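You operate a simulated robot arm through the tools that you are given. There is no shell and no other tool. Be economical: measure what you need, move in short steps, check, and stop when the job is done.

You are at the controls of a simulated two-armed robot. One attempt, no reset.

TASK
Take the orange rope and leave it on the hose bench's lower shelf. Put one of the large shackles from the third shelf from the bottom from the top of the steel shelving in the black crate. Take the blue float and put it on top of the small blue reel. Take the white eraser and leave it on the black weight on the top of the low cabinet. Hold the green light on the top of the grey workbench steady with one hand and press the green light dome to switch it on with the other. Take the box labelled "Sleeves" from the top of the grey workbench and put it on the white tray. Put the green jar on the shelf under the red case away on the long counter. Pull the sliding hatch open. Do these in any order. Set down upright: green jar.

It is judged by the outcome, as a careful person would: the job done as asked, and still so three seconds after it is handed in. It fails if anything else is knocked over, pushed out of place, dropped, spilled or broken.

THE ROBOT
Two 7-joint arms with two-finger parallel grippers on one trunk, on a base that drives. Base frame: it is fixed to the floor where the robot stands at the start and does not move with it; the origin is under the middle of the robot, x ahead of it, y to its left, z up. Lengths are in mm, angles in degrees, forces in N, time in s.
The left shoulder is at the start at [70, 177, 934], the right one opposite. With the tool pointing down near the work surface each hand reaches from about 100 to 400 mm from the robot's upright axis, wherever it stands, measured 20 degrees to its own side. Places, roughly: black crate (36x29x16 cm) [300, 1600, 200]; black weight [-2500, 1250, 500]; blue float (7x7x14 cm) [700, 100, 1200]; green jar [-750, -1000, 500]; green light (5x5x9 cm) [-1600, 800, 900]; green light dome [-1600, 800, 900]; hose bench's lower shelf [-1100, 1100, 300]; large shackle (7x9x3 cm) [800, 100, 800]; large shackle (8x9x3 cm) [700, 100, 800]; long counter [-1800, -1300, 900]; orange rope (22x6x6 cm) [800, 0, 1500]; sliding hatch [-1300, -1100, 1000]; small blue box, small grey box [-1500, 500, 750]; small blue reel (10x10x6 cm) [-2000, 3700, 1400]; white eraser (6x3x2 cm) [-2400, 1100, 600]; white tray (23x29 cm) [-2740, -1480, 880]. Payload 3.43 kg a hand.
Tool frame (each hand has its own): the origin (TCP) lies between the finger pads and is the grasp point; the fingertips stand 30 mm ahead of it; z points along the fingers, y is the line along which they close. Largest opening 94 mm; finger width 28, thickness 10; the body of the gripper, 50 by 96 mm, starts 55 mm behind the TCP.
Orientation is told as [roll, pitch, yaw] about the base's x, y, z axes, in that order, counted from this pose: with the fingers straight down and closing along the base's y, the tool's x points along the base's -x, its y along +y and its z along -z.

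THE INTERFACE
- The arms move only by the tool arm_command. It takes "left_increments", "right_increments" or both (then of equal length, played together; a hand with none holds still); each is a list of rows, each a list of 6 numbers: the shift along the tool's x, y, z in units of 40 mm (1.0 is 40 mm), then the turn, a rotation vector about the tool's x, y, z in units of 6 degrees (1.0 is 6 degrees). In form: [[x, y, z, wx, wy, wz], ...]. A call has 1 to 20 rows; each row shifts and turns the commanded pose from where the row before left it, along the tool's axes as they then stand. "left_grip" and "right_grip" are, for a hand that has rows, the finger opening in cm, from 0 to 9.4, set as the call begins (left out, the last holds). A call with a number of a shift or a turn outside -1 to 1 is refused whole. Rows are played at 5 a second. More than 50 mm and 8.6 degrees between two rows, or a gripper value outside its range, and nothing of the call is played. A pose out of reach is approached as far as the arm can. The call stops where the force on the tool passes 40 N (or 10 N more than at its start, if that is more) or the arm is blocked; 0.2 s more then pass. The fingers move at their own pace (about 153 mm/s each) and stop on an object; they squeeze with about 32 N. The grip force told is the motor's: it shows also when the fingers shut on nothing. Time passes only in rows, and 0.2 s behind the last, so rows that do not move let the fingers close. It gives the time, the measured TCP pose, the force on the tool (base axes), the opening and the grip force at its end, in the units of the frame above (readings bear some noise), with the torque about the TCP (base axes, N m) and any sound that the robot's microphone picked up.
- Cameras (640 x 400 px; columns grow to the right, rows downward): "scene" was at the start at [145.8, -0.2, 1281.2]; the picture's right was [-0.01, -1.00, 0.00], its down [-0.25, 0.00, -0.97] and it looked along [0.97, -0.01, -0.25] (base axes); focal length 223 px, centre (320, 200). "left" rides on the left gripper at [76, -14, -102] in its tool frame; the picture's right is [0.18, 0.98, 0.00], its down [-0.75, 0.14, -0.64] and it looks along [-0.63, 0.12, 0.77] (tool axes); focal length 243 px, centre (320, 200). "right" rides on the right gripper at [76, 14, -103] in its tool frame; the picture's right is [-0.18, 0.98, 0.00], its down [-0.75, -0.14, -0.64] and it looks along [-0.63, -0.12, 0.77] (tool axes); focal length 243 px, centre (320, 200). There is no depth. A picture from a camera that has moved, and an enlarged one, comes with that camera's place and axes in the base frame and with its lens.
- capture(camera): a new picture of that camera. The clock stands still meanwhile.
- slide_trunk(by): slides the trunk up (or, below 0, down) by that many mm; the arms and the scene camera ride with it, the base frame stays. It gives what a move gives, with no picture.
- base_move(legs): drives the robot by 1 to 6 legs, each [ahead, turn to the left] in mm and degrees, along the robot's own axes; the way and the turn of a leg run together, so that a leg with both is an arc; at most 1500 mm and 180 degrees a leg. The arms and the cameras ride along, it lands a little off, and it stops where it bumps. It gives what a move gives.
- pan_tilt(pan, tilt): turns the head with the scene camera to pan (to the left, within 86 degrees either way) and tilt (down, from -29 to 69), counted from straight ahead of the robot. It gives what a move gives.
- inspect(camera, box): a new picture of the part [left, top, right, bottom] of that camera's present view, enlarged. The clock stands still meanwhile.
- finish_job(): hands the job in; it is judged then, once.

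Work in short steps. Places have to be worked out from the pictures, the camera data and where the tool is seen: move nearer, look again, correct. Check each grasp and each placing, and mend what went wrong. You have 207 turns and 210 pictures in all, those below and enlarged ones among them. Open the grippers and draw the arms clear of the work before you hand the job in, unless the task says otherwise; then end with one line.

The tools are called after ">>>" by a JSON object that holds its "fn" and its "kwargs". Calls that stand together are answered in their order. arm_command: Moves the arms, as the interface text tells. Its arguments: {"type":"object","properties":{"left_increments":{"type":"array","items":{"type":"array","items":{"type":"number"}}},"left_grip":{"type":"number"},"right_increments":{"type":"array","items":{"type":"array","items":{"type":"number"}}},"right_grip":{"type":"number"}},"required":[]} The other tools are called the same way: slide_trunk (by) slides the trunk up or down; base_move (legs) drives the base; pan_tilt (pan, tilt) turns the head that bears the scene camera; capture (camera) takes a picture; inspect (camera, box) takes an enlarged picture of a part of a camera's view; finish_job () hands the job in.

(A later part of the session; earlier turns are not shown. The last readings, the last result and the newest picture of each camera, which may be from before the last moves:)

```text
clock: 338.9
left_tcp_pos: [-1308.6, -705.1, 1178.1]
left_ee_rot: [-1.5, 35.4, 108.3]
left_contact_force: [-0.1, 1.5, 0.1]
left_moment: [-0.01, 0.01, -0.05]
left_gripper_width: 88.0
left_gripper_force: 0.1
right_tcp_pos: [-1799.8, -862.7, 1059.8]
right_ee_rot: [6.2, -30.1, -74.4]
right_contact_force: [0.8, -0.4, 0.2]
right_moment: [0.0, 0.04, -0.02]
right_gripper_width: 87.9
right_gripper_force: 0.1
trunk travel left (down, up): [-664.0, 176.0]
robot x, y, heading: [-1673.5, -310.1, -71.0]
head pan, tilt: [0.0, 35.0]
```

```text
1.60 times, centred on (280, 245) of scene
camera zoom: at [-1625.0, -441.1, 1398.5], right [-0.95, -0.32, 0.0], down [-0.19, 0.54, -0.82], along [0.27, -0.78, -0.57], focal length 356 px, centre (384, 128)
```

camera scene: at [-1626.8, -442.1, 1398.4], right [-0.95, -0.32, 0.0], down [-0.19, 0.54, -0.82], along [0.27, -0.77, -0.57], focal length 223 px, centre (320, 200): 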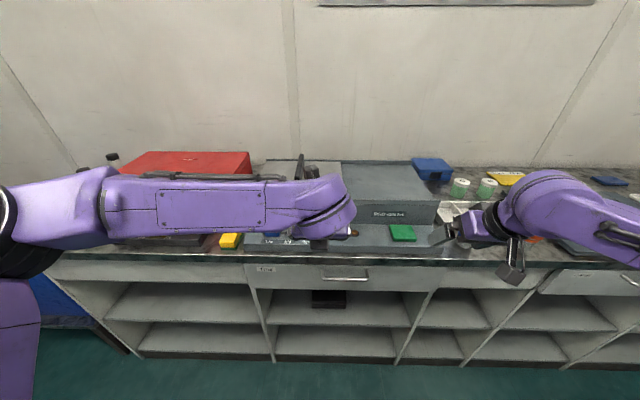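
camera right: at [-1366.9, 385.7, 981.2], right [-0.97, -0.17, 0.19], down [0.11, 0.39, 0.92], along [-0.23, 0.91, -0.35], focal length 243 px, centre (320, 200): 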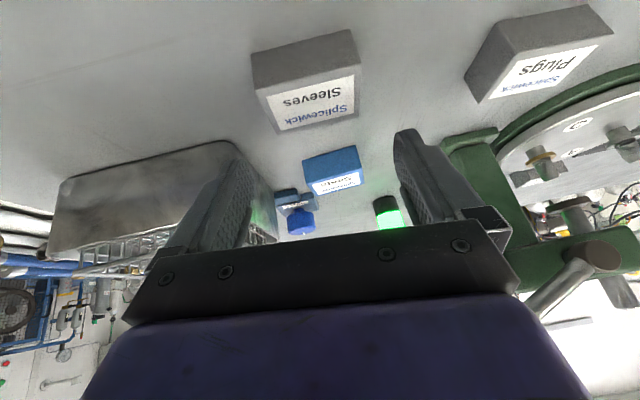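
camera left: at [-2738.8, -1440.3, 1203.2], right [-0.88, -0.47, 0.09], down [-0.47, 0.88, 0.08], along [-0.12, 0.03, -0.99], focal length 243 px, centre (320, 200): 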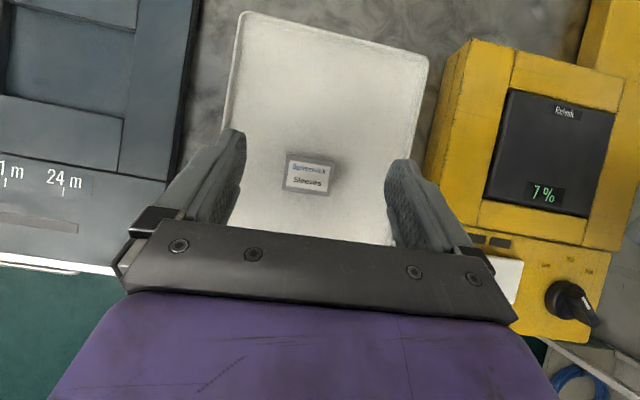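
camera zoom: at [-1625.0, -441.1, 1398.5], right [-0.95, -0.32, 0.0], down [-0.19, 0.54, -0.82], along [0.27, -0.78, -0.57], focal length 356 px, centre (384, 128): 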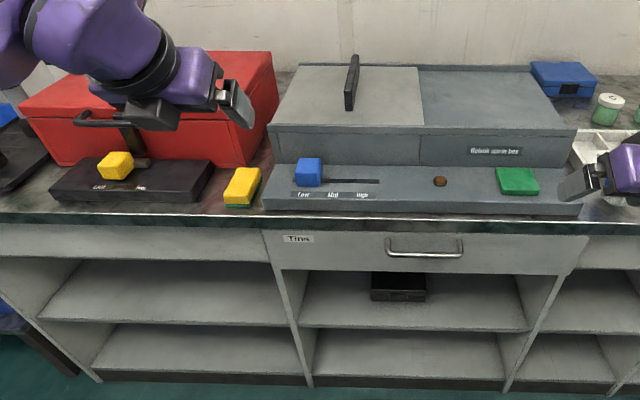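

The grey box's top has a sliding lid on its left half with an upright fin as a handle. I zoom in on it.

>>> {"fn": "inspect", "kwargs": {"camera": "scene", "box": [230, 140, 450, 260]}}

```text
2.91 times, centred on (340, 200) of scene
camera zoom: at [-1625.0, -441.1, 1398.5], right [-0.95, -0.32, 0.0], down [-0.19, 0.54, -0.82], along [0.27, -0.78, -0.57], focal length 648 px, centre (262, 200)
```

zoom: 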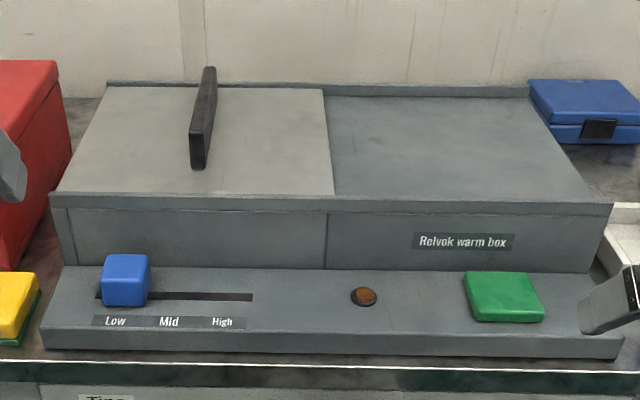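

The lid should slide right along its rails. The right arm suits that best, so I raise it, pull the left hand back, and shift the base about 150 mm left and 280 mm nearer.

>>> {"fn": "arm_command", "kwargs": {"left_increments": [[-0.8, 0, -0.56, 0, 0, 0], [-0.8, 0, -0.56, 0, 0, 0], [-0.8, 0, -0.56, 0, 0, 0], [-0.8, 0, -0.56, 0, 0, 0]], "right_increments": [[-0.45, 0, -0.8, -0.3, 0, 0], [-0.45, 0, -0.8, -0.3, 0, 0], [-0.2, 0, -0.4, -0.3, 0, 0], [0, 0, 0, -0.1, 0, 0]], "right_grip": 6}}

>>> {"fn": "base_move", "kwargs": {"legs": [[0, 28], [310, 0], [0, -27]]}}

>>> {"fn": "capture", "kwargs": {"camera": "right"}}

>>> {"fn": "capture", "kwargs": {"camera": "scene"}}

```text
clock: 339.9
left_tcp_pos: [-1362.9, -556.0, 1180.2]
left_ee_rot: [-1.4, 35.4, 108.2]
left_contact_force: [0.4, 0.4, -0.6]
left_moment: [-0.03, -0.02, 0.01]
left_gripper_width: 88.0
left_gripper_force: 0.0
right_tcp_pos: [-1812.9, -863.3, 1151.9]
right_ee_rot: [12.2, -30.1, -74.5]
right_contact_force: [-0.5, 1.0, -1.0]
right_moment: [0.01, 0.04, 0.0]
right_gripper_width: 59.9
right_gripper_force: 0.0
trunk travel left (down, up): [-664.0, 176.0]
robot x, y, heading: [-1678.1, -314.6, -71.2]
head pan, tilt: [0.0, 35.0]
```

```text
clock: 344.8
left_tcp_pos: [-1134.2, -781.7, 1178.8]
left_ee_rot: [-1.4, 35.4, 108.2]
left_contact_force: [0.1, 0.3, 0.8]
left_moment: [-0.01, 0.0, -0.02]
left_gripper_width: 88.0
left_gripper_force: 0.2
right_tcp_pos: [-1585.9, -1087.0, 1149.1]
right_ee_rot: [12.3, -30.0, -74.8]
right_contact_force: [0.1, 0.2, 0.5]
right_moment: [0.0, -0.01, 0.0]
right_gripper_width: 60.3
right_gripper_force: 0.0
trunk travel left (down, up): [-664.0, 176.0]
robot x, y, heading: [-1441.1, -539.0, -71.4]
head pan, tilt: [0.0, 35.0]
```

```text
79 pictures are left
camera right: at [-1623.4, -975.2, 1200.9], right [0.94, 0.2, 0.27], down [-0.17, -0.41, 0.89], along [0.29, -0.89, -0.35], focal length 243 px, centre (320, 200)
```

right: 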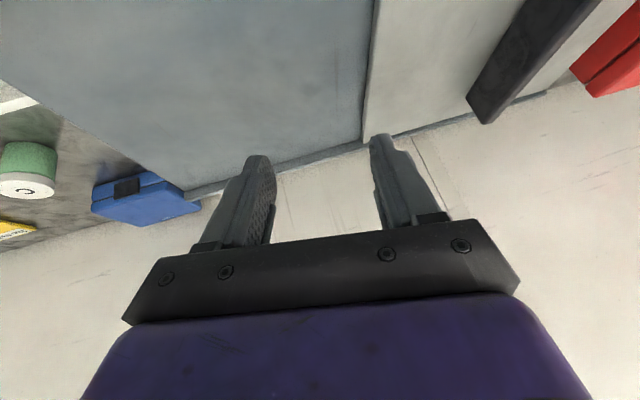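

```text
78 pictures are left
camera scene: at [-1396.8, -664.8, 1398.4], right [-0.95, -0.32, 0.0], down [-0.18, 0.54, -0.82], along [0.26, -0.78, -0.57], focal length 223 px, centre (320, 200)
```

scene: 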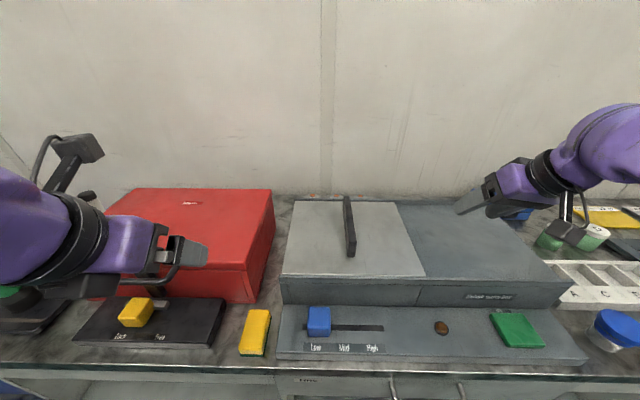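

The fin is at about u=−1624, v −476…−631, with its top near z=1065 and the lid at ≈1008. I level the right hand and bring it over the fin's front part.

>>> {"fn": "arm_command", "kwargs": {"right_increments": [[0, 0, 0, 0.85, 0, -0.29], [0, 0, 0, 0.85, 0, -0.29], [-0.076, 0.86, 0.126, 0, 0, 0], [-0.076, 0.86, 0.126, 0, 0, 0], [-0.076, 0.86, 0.126, 0, 0, 0], [-0.076, 0.86, 0.126, 0, 0, 0], [-0.076, 0.86, 0.126, 0, 0, 0], [-0.076, 0.86, 0.126, 0, 0, 0], [-0.076, 0.86, 0.126, 0, 0, 0]]}}

>>> {"fn": "capture", "kwargs": {"camera": "right"}}

```text
clock: 346.8
left_tcp_pos: [-1132.6, -781.1, 1177.9]
left_ee_rot: [-1.3, 35.3, 108.1]
left_contact_force: [0.7, 1.0, -0.4]
left_moment: [-0.02, 0.01, 0.01]
left_gripper_width: 88.1
left_gripper_force: 0.1
right_tcp_pos: [-1344.5, -1042.7, 1130.0]
right_ee_rot: [-0.2, -30.4, -70.6]
right_contact_force: [1.3, 0.4, 0.6]
right_moment: [-0.03, 0.01, 0.0]
right_gripper_width: 60.0
right_gripper_force: 0.1
trunk travel left (down, up): [-664.0, 176.0]
robot x, y, heading: [-1444.9, -533.8, -71.2]
head pan, tilt: [0.0, 35.0]
```

```text
77 pictures are left
camera right: at [-1369.8, -927.0, 1179.4], right [0.98, 0.18, 0.09], down [-0.02, -0.35, 0.94], along [0.2, -0.92, -0.34], focal length 243 px, centre (320, 200)
```

right: 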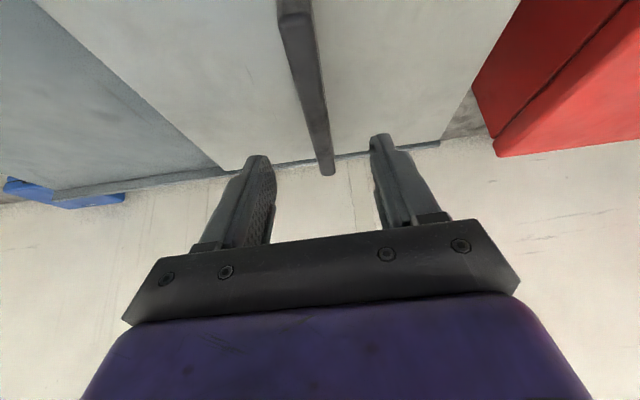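

The fin runs right between the fingers. I go straight down ~76 mm and close on it.

>>> {"fn": "arm_command", "kwargs": {"right_increments": [[0.4, 0, 0.7, 0, 0, 0], [0.35, 0, 0.6, 0, 0, 0], [0.2, 0, 0.35, 0, 0, 0], [0, 0, 0, 0, 0, 0]]}}

>>> {"fn": "arm_command", "kwargs": {"right_increments": [[0, 0, 0, 0, 0, 0], [0, 0, 0, 0, 0, 0], [0, 0, 0, 0, 0, 0], [0, 0, 0, 0, 0, 0]], "right_grip": 0.5}}

>>> {"fn": "capture", "kwargs": {"camera": "right"}}

```text
clock: 347.8
left_tcp_pos: [-1135.9, -781.2, 1179.7]
left_ee_rot: [-1.5, 35.4, 108.1]
left_contact_force: [0.1, 0.4, -0.4]
left_moment: [0.01, -0.02, -0.05]
left_gripper_width: 88.2
left_gripper_force: 0.1
right_tcp_pos: [-1346.5, -1043.2, 1053.6]
right_ee_rot: [0.0, -30.5, -70.6]
right_contact_force: [0.3, -0.4, 0.1]
right_moment: [0.03, 0.0, -0.02]
right_gripper_width: 60.2
right_gripper_force: 0.1
trunk travel left (down, up): [-664.0, 176.0]
robot x, y, heading: [-1440.2, -534.5, -71.3]
head pan, tilt: [0.0, 35.0]
```

```text
clock: 348.8
left_tcp_pos: [-1134.0, -782.0, 1179.9]
left_ee_rot: [-1.4, 35.4, 108.3]
left_contact_force: [-0.6, 0.2, -0.5]
left_moment: [0.02, -0.03, 0.03]
left_gripper_width: 88.1
left_gripper_force: 0.1
right_tcp_pos: [-1347.6, -1041.3, 1053.3]
right_ee_rot: [-0.1, -30.4, -70.7]
right_contact_force: [0.1, 1.4, -2.0]
right_moment: [-0.13, -0.17, -1.3]
right_gripper_width: 22.8
right_gripper_force: 45.5
trunk travel left (down, up): [-664.0, 176.0]
robot x, y, heading: [-1441.4, -535.2, -71.3]
head pan, tilt: [0.0, 35.0]
```

```text
76 pictures are left
camera right: at [-1371.7, -925.2, 1103.8], right [0.98, 0.17, 0.09], down [-0.03, -0.35, 0.94], along [0.2, -0.92, -0.34], focal length 243 px, centre (320, 200)
```

right: 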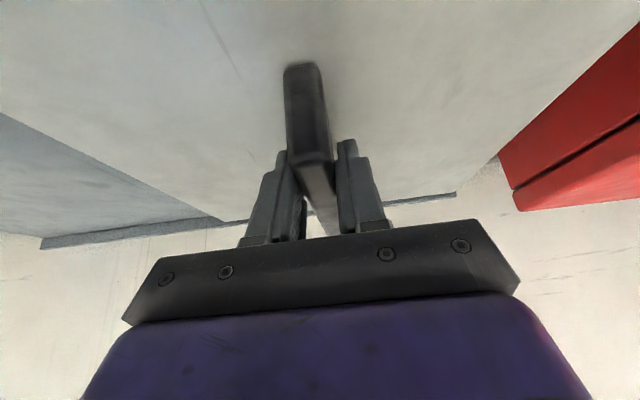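

The fin is gripped (23 mm). I try sliding it right.

>>> {"fn": "arm_command", "kwargs": {"right_increments": [[0, -0.3, 0, 0, 0, 0], [0, -0.4, 0, 0, 0, 0], [0, -0.5, 0, 0, 0, 0], [0, -0.5, 0, 0, 0, 0]]}}

>>> {"fn": "inspect", "kwargs": {"camera": "scene", "box": [240, 170, 560, 370]}}

```text
clock: 349.8
left_tcp_pos: [-1136.8, -780.6, 1181.7]
left_ee_rot: [-1.5, 35.5, 108.1]
left_contact_force: [0.2, 0.2, -0.4]
left_moment: [-0.05, 0.02, -0.03]
left_gripper_width: 88.0
left_gripper_force: 0.1
right_tcp_pos: [-1413.8, -1062.4, 1053.5]
right_ee_rot: [0.1, -30.4, -70.8]
right_contact_force: [-2.6, 11.1, -2.2]
right_moment: [1.15, 0.02, -1.03]
right_gripper_width: 22.8
right_gripper_force: 44.9
trunk travel left (down, up): [-664.0, 176.0]
robot x, y, heading: [-1442.6, -531.6, -71.4]
head pan, tilt: [0.0, 35.0]
```

```text
2.00 times, centred on (400, 270) of scene
camera zoom: at [-1398.6, -663.0, 1398.7], right [-0.95, -0.32, 0.0], down [-0.18, 0.54, -0.82], along [0.26, -0.78, -0.57], focal length 445 px, centre (160, 60)
```

zoom: 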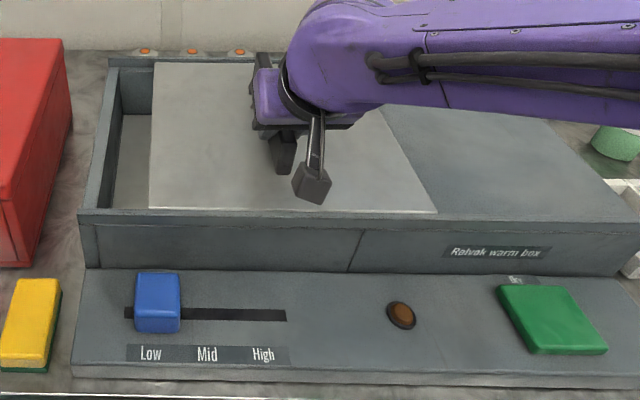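

The lid slides right and the opening appears. I continue until it is fully open.

>>> {"fn": "arm_command", "kwargs": {"right_increments": [[-0.02, -0.5, 0.01, 0, 0, 0], [-0.02, -0.5, 0.01, 0, 0, 0], [-0.02, -0.5, 0.01, 0, 0, 0], [-0.02, -0.5, 0.01, 0, 0, 0], [-0.02, -0.5, 0.01, 0, 0, 0], [0, -0.5, 0, 0, 0, 0], [0, -0.5, 0, 0, 0, 0], [0, -0.5, 0, 0, 0, 0], [0, -0.5, 0, 0, 0, 0], [0, -0.5, 0, 0, 0, 0]]}}

>>> {"fn": "inspect", "kwargs": {"camera": "scene", "box": [240, 170, 560, 370]}}

```text
clock: 350.6
left_tcp_pos: [-1136.2, -777.1, 1182.2]
left_ee_rot: [-1.4, 35.6, 108.0]
left_contact_force: [0.5, -0.3, 0.8]
left_moment: [-0.02, -0.01, 0.0]
left_gripper_width: 88.0
left_gripper_force: 0.0
right_tcp_pos: [-1461.8, -1078.4, 1053.3]
right_ee_rot: [0.0, -30.2, -70.9]
right_contact_force: [-7.2, 16.1, 3.7]
right_moment: [-0.46, -0.41, -1.24]
right_gripper_width: 22.9
right_gripper_force: 45.1
trunk travel left (down, up): [-664.0, 176.0]
robot x, y, heading: [-1443.3, -535.4, -71.2]
head pan, tilt: [0.0, 35.0]
stopped in row 3 (right hand): the force on the tool passed its limit at 40 N (the readings are from after the stop); the commanded pose is now the measured one
```

```text
2.00 times, centred on (400, 270) of scene
camera zoom: at [-1399.8, -659.0, 1399.5], right [-0.95, -0.32, 0.0], down [-0.18, 0.54, -0.82], along [0.26, -0.78, -0.57], focal length 445 px, centre (160, 60)
```

zoom: 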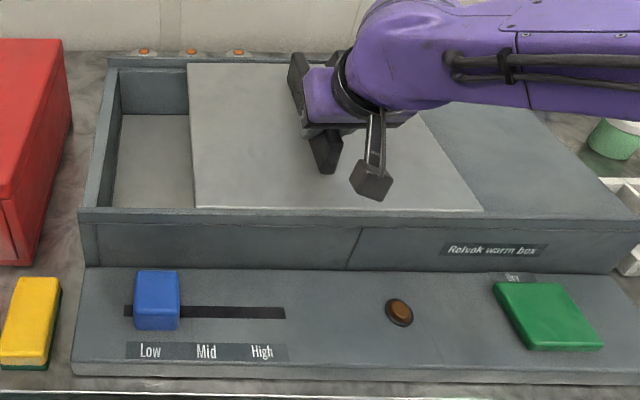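

It moved a further 50 mm and then side force built up. I continue with a slight correction towards me.

>>> {"fn": "arm_command", "kwargs": {"right_increments": [[0.06, -0.3, -0.035, 0, 0, 0], [0.03, -0.4, -0.015, 0, 0, 0], [0.03, -0.4, -0.015, 0, 0, 0], [0.03, -0.4, -0.015, 0, 0, 0], [0.03, -0.4, -0.015, 0, 0, 0], [0.03, -0.4, -0.015, 0, 0, 0], [0.03, -0.4, -0.015, 0, 0, 0], [0.03, -0.4, -0.015, 0, 0, 0]]}}

>>> {"fn": "inspect", "kwargs": {"camera": "scene", "box": [240, 170, 560, 370]}}

```text
clock: 352.4
left_tcp_pos: [-1131.5, -781.5, 1180.0]
left_ee_rot: [-1.3, 35.3, 108.3]
left_contact_force: [0.5, -0.4, 1.1]
left_moment: [0.0, 0.05, 0.02]
left_gripper_width: 88.1
left_gripper_force: 0.2
right_tcp_pos: [-1576.5, -1115.5, 1054.6]
right_ee_rot: [-0.4, -30.4, -70.7]
right_contact_force: [4.6, -20.1, 29.8]
right_moment: [-0.17, -0.28, -1.03]
right_gripper_width: 23.0
right_gripper_force: 45.4
trunk travel left (down, up): [-664.0, 176.0]
robot x, y, heading: [-1442.8, -533.0, -71.3]
head pan, tilt: [0.0, 35.0]
```

```text
2.00 times, centred on (400, 270) of scene
camera zoom: at [-1394.5, -664.9, 1398.6], right [-0.95, -0.32, 0.0], down [-0.19, 0.54, -0.82], along [0.26, -0.78, -0.57], focal length 445 px, centre (160, 60)
```

zoom: 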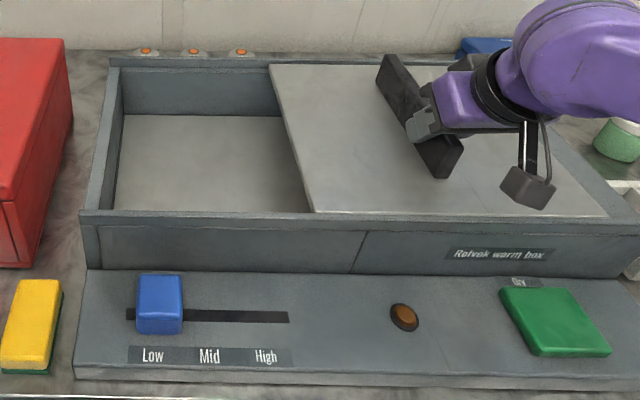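

Nearly fully open (about 245 mm). I push on gently to the end stop.

>>> {"fn": "arm_command", "kwargs": {"right_increments": [[-0.04, -0.3, -0.03, 0, 0, 0], [0, -0.3, 0, 0, 0, 0], [0, -0.3, 0, 0, 0, 0], [0, -0.3, 0, 0, 0, 0]]}}

>>> {"fn": "inspect", "kwargs": {"camera": "scene", "box": [240, 170, 560, 370]}}

```text
clock: 353.4
left_tcp_pos: [-1129.8, -780.1, 1177.8]
left_ee_rot: [-1.0, 35.3, 108.2]
left_contact_force: [-0.2, 0.1, 0.5]
left_moment: [-0.01, 0.01, 0.03]
left_gripper_width: 87.8
left_gripper_force: 0.1
right_tcp_pos: [-1617.9, -1127.2, 1053.5]
right_ee_rot: [-0.4, -29.8, -70.4]
right_contact_force: [17.6, -5.1, 15.8]
right_moment: [-0.65, -0.17, -1.13]
right_gripper_width: 23.1
right_gripper_force: 45.0
trunk travel left (down, up): [-664.0, 176.0]
robot x, y, heading: [-1439.3, -531.2, -71.2]
head pan, tilt: [0.0, 35.0]
```

```text
2.00 times, centred on (400, 270) of scene
camera zoom: at [-1389.8, -662.9, 1398.1], right [-0.95, -0.32, 0.01], down [-0.19, 0.54, -0.82], along [0.26, -0.78, -0.57], focal length 445 px, centre (160, 60)
```

zoom: 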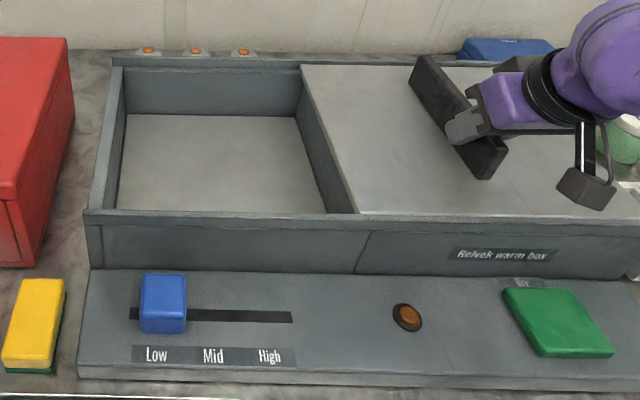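

The hatch is fully open, right to its stop. I release the fin and raise the hand.

>>> {"fn": "arm_command", "kwargs": {"right_increments": [[0, 0.08, 0, 0, 0, 0], [0, 0, 0, 0, 0, 0], [0, 0, 0, 0, 0, 0], [-0.3, 0, -0.6, 0, 0, 0], [-0.5, 0, -0.85, 0, 0, 0], [-0.5, 0, -0.85, 0, 0, 0]], "right_grip": 6}}

>>> {"fn": "base_move", "kwargs": {"legs": [[-330, 0]]}}

>>> {"fn": "capture", "kwargs": {"camera": "scene"}}

```text
clock: 354.8
left_tcp_pos: [-1135.1, -781.2, 1180.4]
left_ee_rot: [-1.3, 35.4, 108.2]
left_contact_force: [0.6, 0.1, 0.2]
left_moment: [-0.03, 0.01, -0.01]
left_gripper_width: 88.0
left_gripper_force: 0.1
right_tcp_pos: [-1622.3, -1126.8, 1159.9]
right_ee_rot: [-0.1, -30.0, -70.6]
right_contact_force: [0.1, -0.9, 0.6]
right_moment: [0.01, -0.02, 0.01]
right_gripper_width: 60.1
right_gripper_force: 0.0
trunk travel left (down, up): [-664.0, 176.0]
robot x, y, heading: [-1443.7, -533.9, -71.4]
head pan, tilt: [0.0, 35.0]
```

```text
clock: 357.0
left_tcp_pos: [-1243.3, -464.2, 1180.3]
left_ee_rot: [-1.4, 35.3, 107.7]
left_contact_force: [0.1, -0.5, 0.3]
left_moment: [-0.01, -0.02, -0.01]
left_gripper_width: 88.0
left_gripper_force: 0.0
right_tcp_pos: [-1734.2, -808.5, 1158.6]
right_ee_rot: [-0.1, -30.1, -71.1]
right_contact_force: [-0.2, -0.7, -0.4]
right_moment: [0.01, 0.01, -0.02]
right_gripper_width: 60.1
right_gripper_force: 0.1
trunk travel left (down, up): [-664.0, 176.0]
robot x, y, heading: [-1551.8, -213.2, -71.7]
head pan, tilt: [0.0, 35.0]
```

```text
71 pictures are left
camera scene: at [-1504.7, -345.7, 1398.4], right [-0.95, -0.31, 0.0], down [-0.18, 0.54, -0.82], along [0.26, -0.78, -0.57], focal length 223 px, centre (320, 200)
```

scene: 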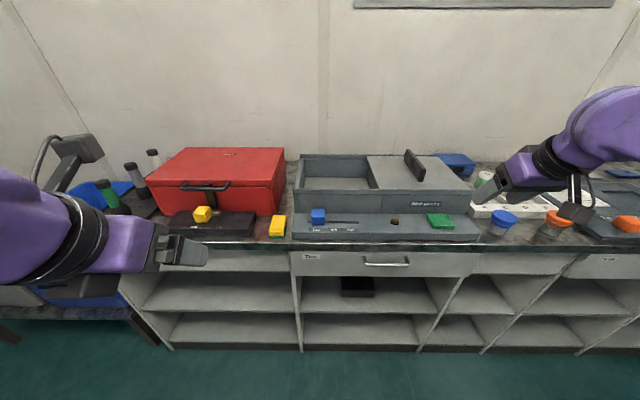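

The hatch stays open. Now the green jar: I move along to stand before the compartment under the red case and look in from lower down.

>>> {"fn": "base_move", "kwargs": {"legs": [[0, 91], [430, 0], [0, -90]]}}

>>> {"fn": "slide_trunk", "kwargs": {"by": -500}}

>>> {"fn": "pan_tilt", "kwargs": {"pan": 0, "tilt": 25}}

>>> {"fn": "capture", "kwargs": {"camera": "scene"}}

```text
clock: 367.3
left_tcp_pos: [-826.0, -328.0, 1180.9]
left_ee_rot: [-1.4, 35.3, 107.2]
left_contact_force: [0.2, 0.2, -0.3]
left_moment: [-0.01, 0.0, 0.01]
left_gripper_width: 88.1
left_gripper_force: 0.1
right_tcp_pos: [-1320.3, -667.2, 1158.8]
right_ee_rot: [-0.3, -30.0, -71.4]
right_contact_force: [0.1, -0.9, 0.8]
right_moment: [0.03, 0.0, -0.02]
right_gripper_width: 60.0
right_gripper_force: 0.0
trunk travel left (down, up): [-664.0, 176.0]
robot x, y, heading: [-1133.4, -76.4, -72.2]
head pan, tilt: [0.0, 35.0]
```

```text
refused: -500 is not a number from -400 to 400
```

```text
clock: 368.1
left_tcp_pos: [-826.9, -328.8, 1179.8]
left_ee_rot: [-1.4, 35.5, 107.2]
left_contact_force: [-0.9, -0.1, -0.3]
left_moment: [-0.01, 0.03, 0.01]
left_gripper_width: 87.8
left_gripper_force: 0.1
right_tcp_pos: [-1320.3, -667.4, 1158.8]
right_ee_rot: [-0.2, -30.1, -71.5]
right_contact_force: [0.2, -0.5, 0.0]
right_moment: [-0.02, 0.0, 0.01]
right_gripper_width: 59.9
right_gripper_force: 0.1
trunk travel left (down, up): [-664.0, 176.0]
robot x, y, heading: [-1131.1, -82.3, -71.9]
head pan, tilt: [0.0, 25.0]
```

```text
70 pictures are left
camera scene: at [-1086.2, -211.6, 1414.1], right [-0.95, -0.31, 0.0], down [-0.13, 0.4, -0.91], along [0.28, -0.86, -0.42], focal length 223 px, centre (320, 200)
```

scene: 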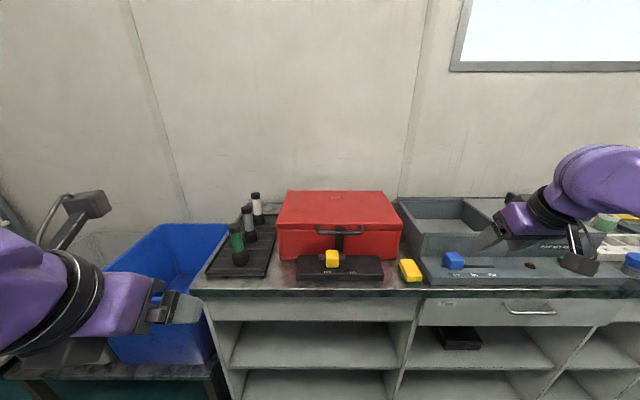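

>>> {"fn": "slide_trunk", "kwargs": {"by": -390}}

>>> {"fn": "slide_trunk", "kwargs": {"by": -150}}

>>> {"fn": "capture", "kwargs": {"camera": "scene"}}

```text
clock: 371.8
left_tcp_pos: [-827.9, -328.7, 790.1]
left_ee_rot: [-1.3, 35.4, 107.2]
left_contact_force: [0.5, 0.4, 0.0]
left_moment: [0.01, -0.02, 0.04]
left_gripper_width: 88.1
left_gripper_force: 0.0
right_tcp_pos: [-1320.4, -666.8, 769.6]
right_ee_rot: [-0.2, -30.1, -71.5]
right_contact_force: [-0.3, 1.0, 0.5]
right_moment: [0.0, 0.0, -0.01]
right_gripper_width: 59.9
right_gripper_force: 0.1
trunk travel left (down, up): [-274.0, 566.0]
robot x, y, heading: [-1130.8, -72.4, -72.2]
head pan, tilt: [0.0, 25.0]
```

```text
clock: 373.6
left_tcp_pos: [-827.4, -327.8, 640.3]
left_ee_rot: [-1.4, 35.5, 107.2]
left_contact_force: [-0.4, 0.2, 0.8]
left_moment: [0.01, 0.0, -0.01]
left_gripper_width: 87.9
left_gripper_force: 0.2
right_tcp_pos: [-1319.5, -667.2, 619.1]
right_ee_rot: [-0.2, -30.0, -71.5]
right_contact_force: [0.1, 0.2, 0.3]
right_moment: [0.0, 0.02, 0.02]
right_gripper_width: 59.9
right_gripper_force: 0.1
trunk travel left (down, up): [-124.0, 716.0]
robot x, y, heading: [-1131.5, -76.8, -72.1]
head pan, tilt: [0.0, 25.0]
```

```text
69 pictures are left
camera scene: at [-1086.1, -211.5, 874.2], right [-0.95, -0.31, 0.0], down [-0.13, 0.4, -0.91], along [0.28, -0.86, -0.42], focal length 223 px, centre (320, 200)
```

scene: 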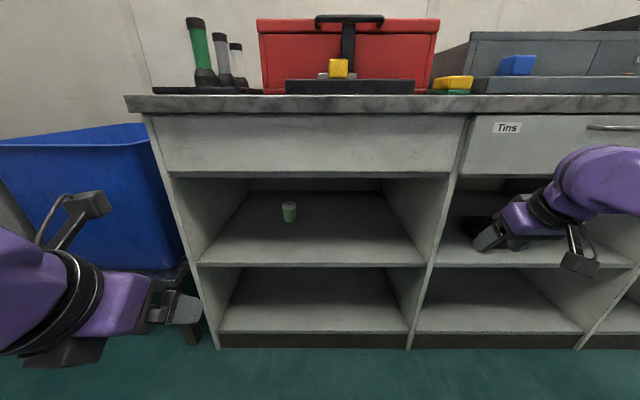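

The green jar stands in this compartment at about u=−1005, v=−538, shelf z≈457, opening up to z≈712. I tilt the left hand to 50°, line it up at low height and pull the right hand back.

>>> {"fn": "arm_command", "kwargs": {"left_increments": [[0, 0, 0, 0, 0.85, 0], [0, 0, 0, 0, 0.85, 0], [0, 0, 0, 0, 0.85, 0], [-0.62, 0.73, 0.51, 0, 0, 0], [-0.62, 0.73, 0.51, 0, 0, 0], [-0.62, 0.73, 0.51, 0, 0, 0], [-0.62, 0.73, 0.51, 0, 0, 0]], "right_increments": [[0.85, 0, -0.5, 0, 0, 0], [0.85, 0, -0.5, 0, 0, 0], [0.85, 0, -0.5, 0, 0, 0], [0.85, 0, -0.5, 0, 0, 0], [0.85, 0, -0.5, 0, 0, 0], [0.85, 0, -0.5, 0, 0, 0], [0, 0, 0, 0, 0, 0]]}}

>>> {"fn": "base_move", "kwargs": {"legs": [[0, 1.6]]}}

>>> {"fn": "capture", "kwargs": {"camera": "scene"}}

```text
clock: 375.2
left_tcp_pos: [-944.3, -396.8, 546.9]
left_ee_rot: [-1.7, 50.6, 106.6]
left_contact_force: [-0.4, 0.3, 0.2]
left_moment: [-0.02, 0.02, -0.03]
left_gripper_width: 88.0
left_gripper_force: 0.0
left hand out of reach, approached as far as the arm can: row 3, 4, 5, 6
right_tcp_pos: [-1391.7, -442.7, 619.3]
right_ee_rot: [-0.2, -29.9, -71.5]
right_contact_force: [-0.3, 0.5, -0.3]
right_moment: [0.0, -0.01, -0.01]
right_gripper_width: 59.6
right_gripper_force: 0.1
trunk travel left (down, up): [-124.0, 716.0]
robot x, y, heading: [-1130.1, -75.5, -71.7]
head pan, tilt: [0.0, 25.0]
```

```text
clock: 375.9
left_tcp_pos: [-934.7, -390.4, 545.7]
left_ee_rot: [-1.7, 50.6, 108.2]
left_contact_force: [-0.7, 0.8, 1.3]
left_moment: [0.0, -0.02, -0.01]
left_gripper_width: 88.1
left_gripper_force: 0.0
right_tcp_pos: [-1381.0, -450.1, 620.8]
right_ee_rot: [-0.1, -30.0, -69.9]
right_contact_force: [0.9, -0.3, 0.1]
right_moment: [0.0, 0.01, 0.02]
right_gripper_width: 59.6
right_gripper_force: 0.1
trunk travel left (down, up): [-124.0, 716.0]
robot x, y, heading: [-1134.8, -74.3, -70.4]
head pan, tilt: [0.0, 25.0]
```

```text
68 pictures are left
camera scene: at [-1082.4, -210.2, 874.2], right [-0.94, -0.33, 0.0], down [-0.14, 0.4, -0.91], along [0.3, -0.85, -0.42], focal length 223 px, centre (320, 200)
```

scene: 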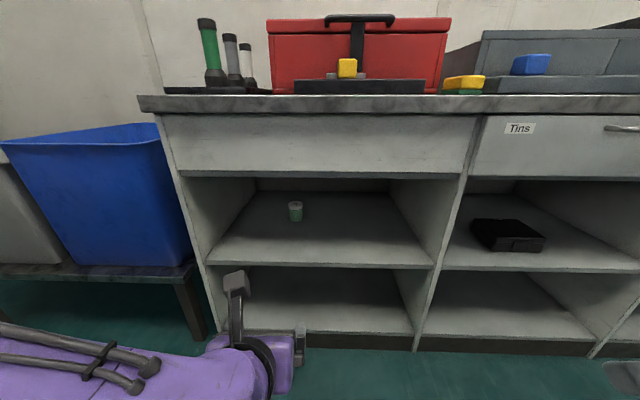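

The left hand is nearly in line with the jar (u −1012 vs −1006). I lower it 32 mm, drive 260 mm forward to the opening, and look through the wrist camera.

>>> {"fn": "arm_command", "kwargs": {"left_increments": [[-0.62, -0.1, 0.51, 0, 0, 0], [0, 0, 0, 0, 0, 0]]}}

>>> {"fn": "base_move", "kwargs": {"legs": [[250, 0]]}}

>>> {"fn": "capture", "kwargs": {"camera": "left"}}

>>> {"fn": "capture", "kwargs": {"camera": "scene"}}

```text
clock: 376.5
left_tcp_pos: [-937.4, -403.2, 521.2]
left_ee_rot: [-1.9, 50.6, 108.2]
left_contact_force: [-0.5, -0.4, 0.6]
left_moment: [-0.01, 0.0, -0.01]
left_gripper_width: 87.9
left_gripper_force: 0.0
left hand out of reach, approached as far as the arm can: row 1
right_tcp_pos: [-1380.9, -450.0, 621.6]
right_ee_rot: [-0.1, -29.9, -69.9]
right_contact_force: [-0.5, 0.2, 0.2]
right_moment: [0.0, 0.02, 0.02]
right_gripper_width: 60.1
right_gripper_force: 0.1
trunk travel left (down, up): [-124.0, 716.0]
robot x, y, heading: [-1132.2, -77.6, -70.6]
head pan, tilt: [0.0, 25.0]
```

```text
clock: 378.4
left_tcp_pos: [-853.5, -646.1, 522.2]
left_ee_rot: [-1.9, 50.6, 108.1]
left_contact_force: [-0.5, 0.6, -0.4]
left_moment: [-0.02, -0.01, 0.01]
left_gripper_width: 88.0
left_gripper_force: 0.0
right_tcp_pos: [-1297.2, -693.2, 619.8]
right_ee_rot: [-0.1, -29.9, -70.2]
right_contact_force: [0.5, -0.2, 0.1]
right_moment: [0.05, 0.0, -0.01]
right_gripper_width: 59.8
right_gripper_force: 0.0
trunk travel left (down, up): [-124.0, 716.0]
robot x, y, heading: [-1046.4, -321.9, -70.8]
head pan, tilt: [0.0, 25.0]
```

```text
67 pictures are left
camera left: at [-853.2, -613.3, 646.8], right [-0.89, -0.44, 0.12], down [-0.45, 0.87, -0.18], along [-0.03, -0.21, -0.98], focal length 243 px, centre (320, 200)
```

left: 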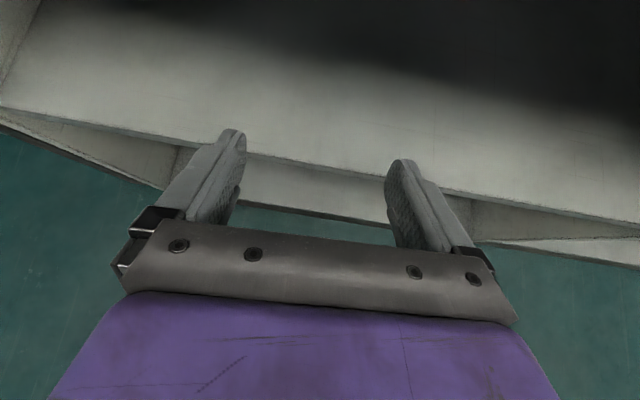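

```text
66 pictures are left
camera scene: at [-997.6, -453.8, 874.2], right [-0.94, -0.33, 0.0], down [-0.14, 0.4, -0.91], along [0.3, -0.86, -0.42], focal length 223 px, centre (320, 200)
```

scene: 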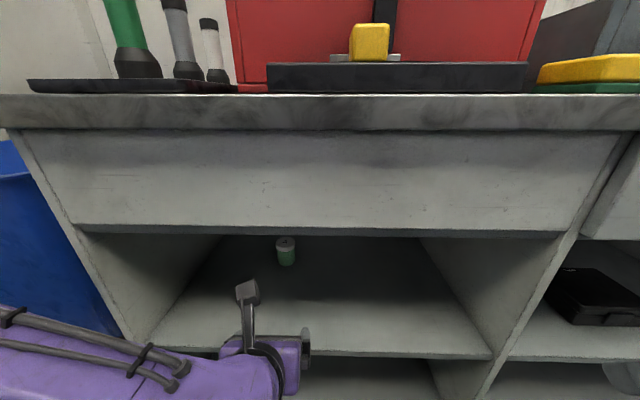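

Cross-checking views, the shelf is at z≈427 and the jar at about [-733, -906], ~80 mm tall. I lower the hand 45 mm, shift 33 mm left, and move 190 mm in.

>>> {"fn": "arm_command", "kwargs": {"left_increments": [[-0.43, -0.41, 0.36, 0, 0, 0], [-0.43, -0.41, 0.36, 0, 0, 0], [0.61, 0, 0.73, 0, 0, 0], [0.61, 0, 0.73, 0, 0, 0], [0.61, 0, 0.73, 0, 0, 0], [0.61, 0, 0.73, 0, 0, 0], [0.61, 0, 0.73, 0, 0, 0]]}}

>>> {"fn": "capture", "kwargs": {"camera": "left"}}

>>> {"fn": "capture", "kwargs": {"camera": "scene"}}

```text
clock: 380.0
left_tcp_pos: [-772.9, -846.8, 491.2]
left_ee_rot: [-1.9, 50.4, 107.9]
left_contact_force: [0.4, 0.2, 0.4]
left_moment: [0.01, 0.03, 0.04]
left_gripper_width: 87.9
left_gripper_force: 0.0
left hand out of reach, approached as far as the arm can: row 1, 2
right_tcp_pos: [-1296.9, -692.6, 620.7]
right_ee_rot: [-0.1, -30.0, -70.2]
right_contact_force: [0.4, 0.7, -0.3]
right_moment: [0.04, 0.02, -0.02]
right_gripper_width: 60.1
right_gripper_force: 0.2
trunk travel left (down, up): [-124.0, 716.0]
robot x, y, heading: [-1046.4, -320.2, -71.0]
head pan, tilt: [0.0, 25.0]
```

```text
65 pictures are left
camera left: at [-771.6, -813.6, 615.7], right [-0.89, -0.44, 0.12], down [-0.45, 0.87, -0.18], along [-0.03, -0.21, -0.98], focal length 243 px, centre (320, 200)
```

left: 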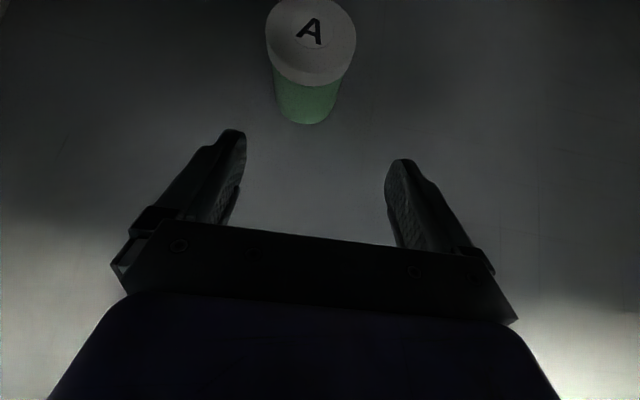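

```text
64 pictures are left
camera scene: at [-997.6, -453.8, 874.2], right [-0.94, -0.33, 0.0], down [-0.14, 0.4, -0.91], along [0.3, -0.86, -0.42], focal length 223 px, centre (320, 200)
```

scene: 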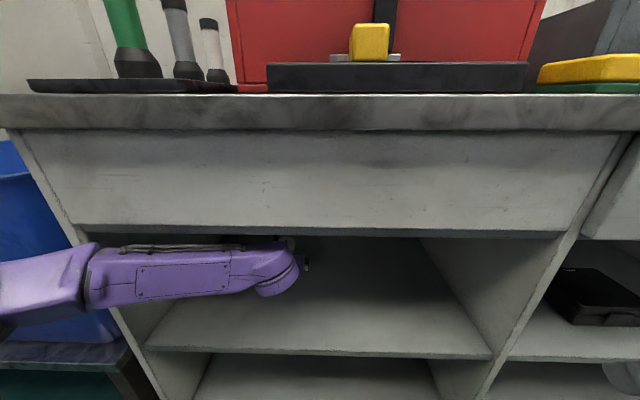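

The jar is about 72 mm further on and 18 mm left. I continue in with the arm, watching for contact.

>>> {"fn": "arm_command", "kwargs": {"left_increments": [[0.3, -0.25, 0.55, 0, 0, 0], [0.3, -0.21, 0.55, 0, 0, 0], [0.32, 0, 0.45, 0, 0, 0]]}}

>>> {"fn": "capture", "kwargs": {"camera": "left"}}

```text
clock: 380.8
left_tcp_pos: [-735.7, -907.1, 481.3]
left_ee_rot: [-1.9, 50.6, 107.9]
left_contact_force: [0.0, -0.6, 0.1]
left_moment: [-0.01, 0.01, 0.0]
left_gripper_width: 88.1
left_gripper_force: 0.1
right_tcp_pos: [-1296.8, -691.3, 620.3]
right_ee_rot: [-0.1, -30.0, -70.2]
right_contact_force: [0.3, -0.6, -0.4]
right_moment: [-0.02, 0.01, 0.01]
right_gripper_width: 60.0
right_gripper_force: 0.1
trunk travel left (down, up): [-124.0, 716.0]
robot x, y, heading: [-1049.0, -324.1, -70.8]
head pan, tilt: [0.0, 25.0]
```

```text
63 pictures are left
camera left: at [-734.3, -872.6, 604.5], right [-0.89, -0.44, 0.12], down [-0.45, 0.87, -0.18], along [-0.03, -0.21, -0.98], focal length 243 px, centre (320, 200)
```

left: 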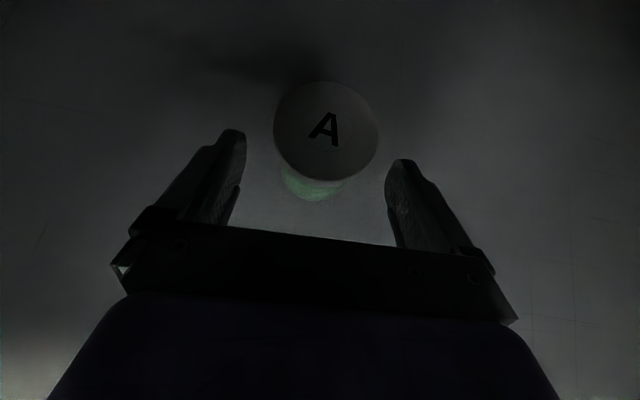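

Jar centred laterally; 17 mm more forward and slightly down, then close.

>>> {"fn": "arm_command", "kwargs": {"left_increments": [[0.08, -0.05, 0.21, 0, 0, 0], [0.08, 0, 0.21, 0, 0, 0], [0, 0, 0, 0, 0, 0]]}}

>>> {"fn": "arm_command", "kwargs": {"left_increments": [[0, 0, 0, 0, 0, 0], [0, 0, 0, 0, 0, 0], [0, 0, 0, 0, 0, 0], [0, 0, 0, 0, 0, 0]], "left_grip": 3}}

>>> {"fn": "capture", "kwargs": {"camera": "left"}}

```text
clock: 381.6
left_tcp_pos: [-725.2, -921.5, 473.0]
left_ee_rot: [-1.9, 50.7, 108.0]
left_contact_force: [0.4, 0.2, 0.0]
left_moment: [0.01, 0.0, 0.04]
left_gripper_width: 88.2
left_gripper_force: 0.0
right_tcp_pos: [-1297.1, -691.7, 620.1]
right_ee_rot: [0.0, -30.0, -70.2]
right_contact_force: [-0.5, -1.2, -0.9]
right_moment: [0.0, -0.01, -0.02]
right_gripper_width: 60.0
right_gripper_force: 0.0
trunk travel left (down, up): [-124.0, 716.0]
robot x, y, heading: [-1047.4, -319.5, -71.1]
head pan, tilt: [0.0, 25.0]
```

```text
clock: 382.6
left_tcp_pos: [-725.2, -920.8, 473.8]
left_ee_rot: [-1.9, 50.7, 108.0]
left_contact_force: [0.2, 0.2, 1.7]
left_moment: [0.01, -0.05, -0.02]
left_gripper_width: 59.8
left_gripper_force: 31.6
right_tcp_pos: [-1297.2, -691.8, 620.4]
right_ee_rot: [-0.1, -30.0, -70.2]
right_contact_force: [-0.1, -0.4, -0.2]
right_moment: [0.0, -0.04, -0.02]
right_gripper_width: 59.9
right_gripper_force: 0.1
trunk travel left (down, up): [-124.0, 716.0]
robot x, y, heading: [-1049.9, -319.9, -70.6]
head pan, tilt: [0.0, 25.0]
```

```text
62 pictures are left
camera left: at [-725.2, -887.4, 598.5], right [-0.89, -0.44, 0.12], down [-0.45, 0.87, -0.18], along [-0.03, -0.21, -0.98], focal length 243 px, centre (320, 200)
```

left: 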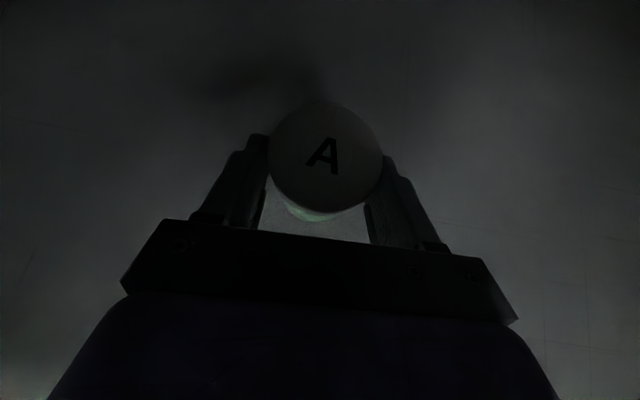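

Gripped at 60 mm. I lift it 16 mm and back the base straight out.

>>> {"fn": "arm_command", "kwargs": {"left_increments": [[0.15, 0, -0.13, 0, 0, 0], [0.15, 0, -0.13, 0, 0, 0], [0, 0, 0, 0, 0, 0]]}}

>>> {"fn": "base_move", "kwargs": {"legs": [[-380, 0]]}}

>>> {"fn": "capture", "kwargs": {"camera": "left"}}

>>> {"fn": "capture", "kwargs": {"camera": "scene"}}

```text
clock: 383.4
left_tcp_pos: [-725.5, -921.5, 488.7]
left_ee_rot: [-1.9, 50.5, 108.1]
left_contact_force: [0.3, -1.3, -1.6]
left_moment: [0.01, 0.03, -0.02]
left_gripper_width: 59.5
left_gripper_force: 31.7
right_tcp_pos: [-1297.4, -692.4, 619.5]
right_ee_rot: [0.0, -29.9, -70.3]
right_contact_force: [-0.7, 0.6, 0.8]
right_moment: [-0.01, -0.03, -0.01]
right_gripper_width: 59.9
right_gripper_force: 0.1
trunk travel left (down, up): [-124.0, 716.0]
robot x, y, heading: [-1048.2, -319.0, -70.7]
head pan, tilt: [0.0, 25.0]
```

```text
clock: 385.8
left_tcp_pos: [-851.8, -563.2, 489.1]
left_ee_rot: [-1.9, 50.5, 107.8]
left_contact_force: [-0.1, -0.2, -1.3]
left_moment: [0.0, -0.03, 0.03]
left_gripper_width: 59.8
left_gripper_force: 31.6
right_tcp_pos: [-1421.9, -333.1, 620.2]
right_ee_rot: [-0.1, -29.9, -70.3]
right_contact_force: [0.4, 0.8, 0.1]
right_moment: [0.01, 0.0, -0.02]
right_gripper_width: 59.9
right_gripper_force: 0.1
trunk travel left (down, up): [-124.0, 716.0]
robot x, y, heading: [-1171.2, 35.7, -71.0]
head pan, tilt: [0.0, 25.0]
```

```text
61 pictures are left
camera left: at [-850.8, -530.7, 613.3], right [-0.89, -0.44, 0.12], down [-0.45, 0.87, -0.18], along [-0.03, -0.21, -0.98], focal length 243 px, centre (320, 200)
```

left: 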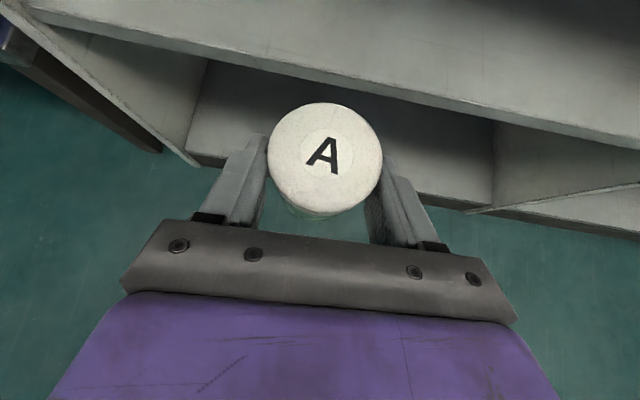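

```text
60 pictures are left
camera scene: at [-1122.2, -95.7, 874.1], right [-0.94, -0.33, 0.0], down [-0.14, 0.4, -0.91], along [0.3, -0.86, -0.42], focal length 223 px, centre (320, 200)
```

scene: 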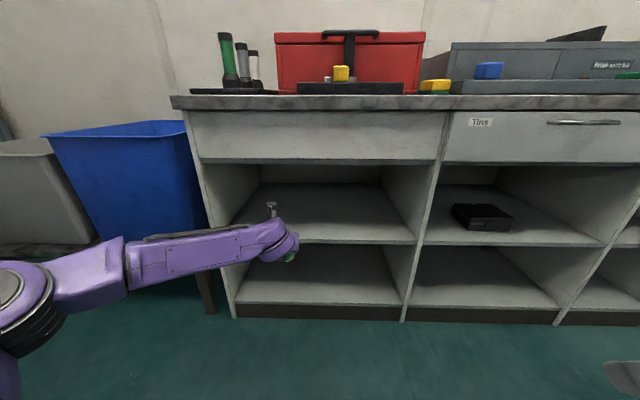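

The jar is out and held upright. I raise the trunk and drive along to the long counter's place near u≈−2100 to see where jars belong.

>>> {"fn": "slide_trunk", "kwargs": {"by": 390}}

>>> {"fn": "slide_trunk", "kwargs": {"by": 150}}

>>> {"fn": "base_move", "kwargs": {"legs": [[0, -90], [950, 0], [0, 90]]}}

>>> {"fn": "pan_tilt", "kwargs": {"pan": 0, "tilt": 30}}

>>> {"fn": "capture", "kwargs": {"camera": "scene"}}

```text
clock: 389.5
left_tcp_pos: [-851.4, -563.9, 877.5]
left_ee_rot: [-1.9, 50.5, 107.9]
left_contact_force: [0.4, 0.6, -1.7]
left_moment: [0.01, 0.03, -0.04]
left_gripper_width: 59.5
left_gripper_force: 32.6
right_tcp_pos: [-1422.4, -333.5, 1010.6]
right_ee_rot: [0.0, -29.8, -70.3]
right_contact_force: [-0.3, -0.4, -0.1]
right_moment: [0.01, 0.02, 0.0]
right_gripper_width: 60.0
right_gripper_force: 0.0
trunk travel left (down, up): [-514.0, 326.0]
robot x, y, heading: [-1168.9, 40.8, -70.6]
head pan, tilt: [0.0, 25.0]
```

```text
clock: 391.3
left_tcp_pos: [-852.4, -563.0, 1029.3]
left_ee_rot: [-1.9, 50.4, 108.0]
left_contact_force: [-0.3, 0.4, -1.4]
left_moment: [0.03, 0.02, 0.0]
left_gripper_width: 59.2
left_gripper_force: 32.7
right_tcp_pos: [-1422.1, -333.7, 1161.4]
right_ee_rot: [0.0, -29.9, -70.3]
right_contact_force: [-0.7, 0.5, 0.1]
right_moment: [0.0, -0.02, -0.01]
right_gripper_width: 60.1
right_gripper_force: 0.1
trunk travel left (down, up): [-664.0, 176.0]
robot x, y, heading: [-1172.7, 40.6, -70.9]
head pan, tilt: [0.0, 25.0]
```

```text
clock: 404.0
left_tcp_pos: [-1729.6, -874.6, 1027.9]
left_ee_rot: [-2.0, 50.4, 110.1]
left_contact_force: [0.4, 0.2, -2.4]
left_moment: [0.03, -0.01, 0.01]
left_gripper_width: 57.3
left_gripper_force: 32.0
right_tcp_pos: [-2308.1, -667.2, 1160.4]
right_ee_rot: [-0.1, -30.0, -68.0]
right_contact_force: [-0.6, 0.2, -0.2]
right_moment: [0.02, -0.01, 0.0]
right_gripper_width: 60.0
right_gripper_force: 0.0
trunk travel left (down, up): [-664.0, 176.0]
robot x, y, heading: [-2070.8, -281.3, -68.3]
head pan, tilt: [0.0, 25.0]
```

```text
clock: 404.6
left_tcp_pos: [-1729.8, -874.5, 1028.2]
left_ee_rot: [-1.8, 50.5, 110.1]
left_contact_force: [-0.3, 0.5, -1.7]
left_moment: [0.02, -0.02, -0.02]
left_gripper_width: 57.4
left_gripper_force: 31.9
right_tcp_pos: [-2308.1, -667.0, 1160.7]
right_ee_rot: [-0.1, -29.9, -67.9]
right_contact_force: [0.5, 0.3, -0.2]
right_moment: [-0.01, -0.01, 0.01]
right_gripper_width: 60.0
right_gripper_force: 0.1
trunk travel left (down, up): [-664.0, 176.0]
robot x, y, heading: [-2069.2, -288.1, -68.8]
head pan, tilt: [0.0, 30.0]
```

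```text
59 pictures are left
camera scene: at [-2018.3, -415.9, 1406.2], right [-0.93, -0.36, 0.0], down [-0.18, 0.47, -0.87], along [0.32, -0.81, -0.5], focal length 223 px, centre (320, 200)
```

scene: 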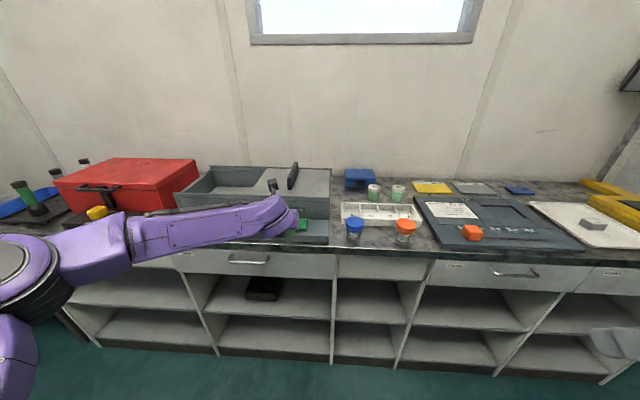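

I zoom in on the jars on the counter and check the held jar.

>>> {"fn": "inspect", "kwargs": {"camera": "scene", "box": [300, 160, 460, 260]}}

>>> {"fn": "capture", "kwargs": {"camera": "left"}}

```text
4.00 times, centred on (380, 210) of scene
camera zoom: at [-2018.3, -415.9, 1406.2], right [-0.93, -0.36, 0.0], down [-0.18, 0.47, -0.87], along [0.32, -0.81, -0.5], focal length 891 px, centre (80, 160)
```

zoom: 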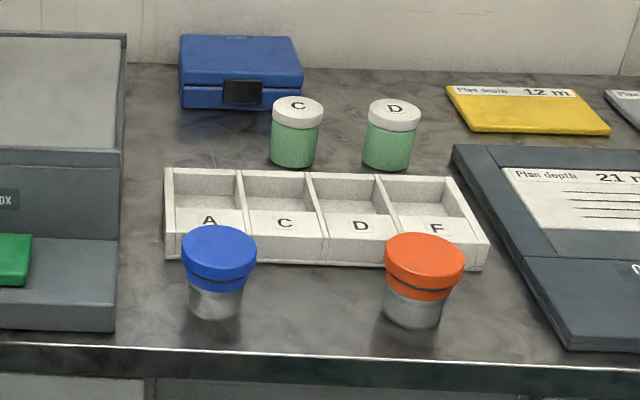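

```text
57 pictures are left
camera left: at [-1729.3, -841.2, 1153.1], right [-0.87, -0.47, 0.12], down [-0.49, 0.86, -0.18], along [-0.02, -0.21, -0.98], focal length 243 px, centre (320, 200)
```

left: 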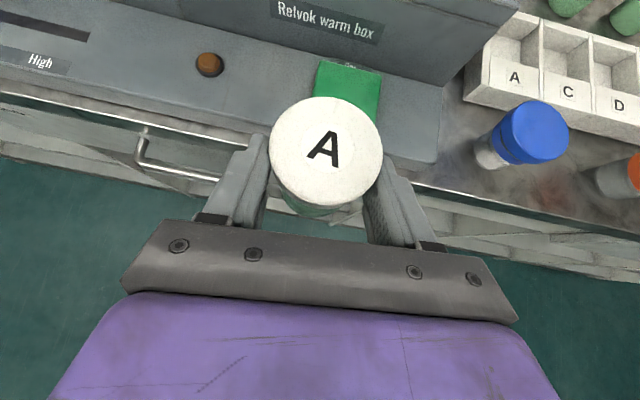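

The counter has a labelled rack with slots A, C, D, F, so this jar "A" belongs in slot A. I check the shape of my left hand around the jar to judge the clearance.

>>> {"fn": "inspect", "kwargs": {"camera": "scene", "box": [220, 165, 340, 255]}}

```text
4.44 times, centred on (280, 210) of scene
camera zoom: at [-2018.3, -415.9, 1406.2], right [-0.93, -0.36, 0.0], down [-0.18, 0.47, -0.87], along [0.32, -0.81, -0.5], focal length 990 px, centre (498, 156)
```

zoom: 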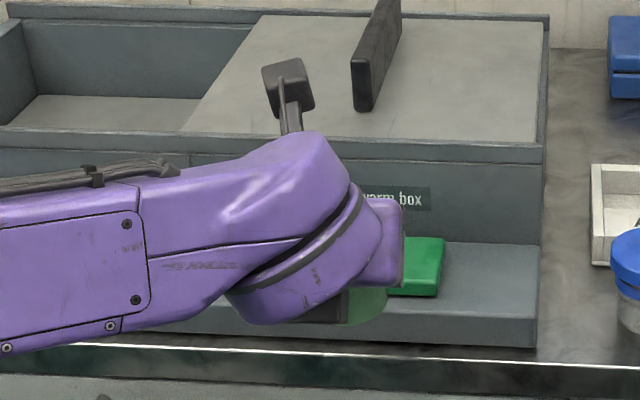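

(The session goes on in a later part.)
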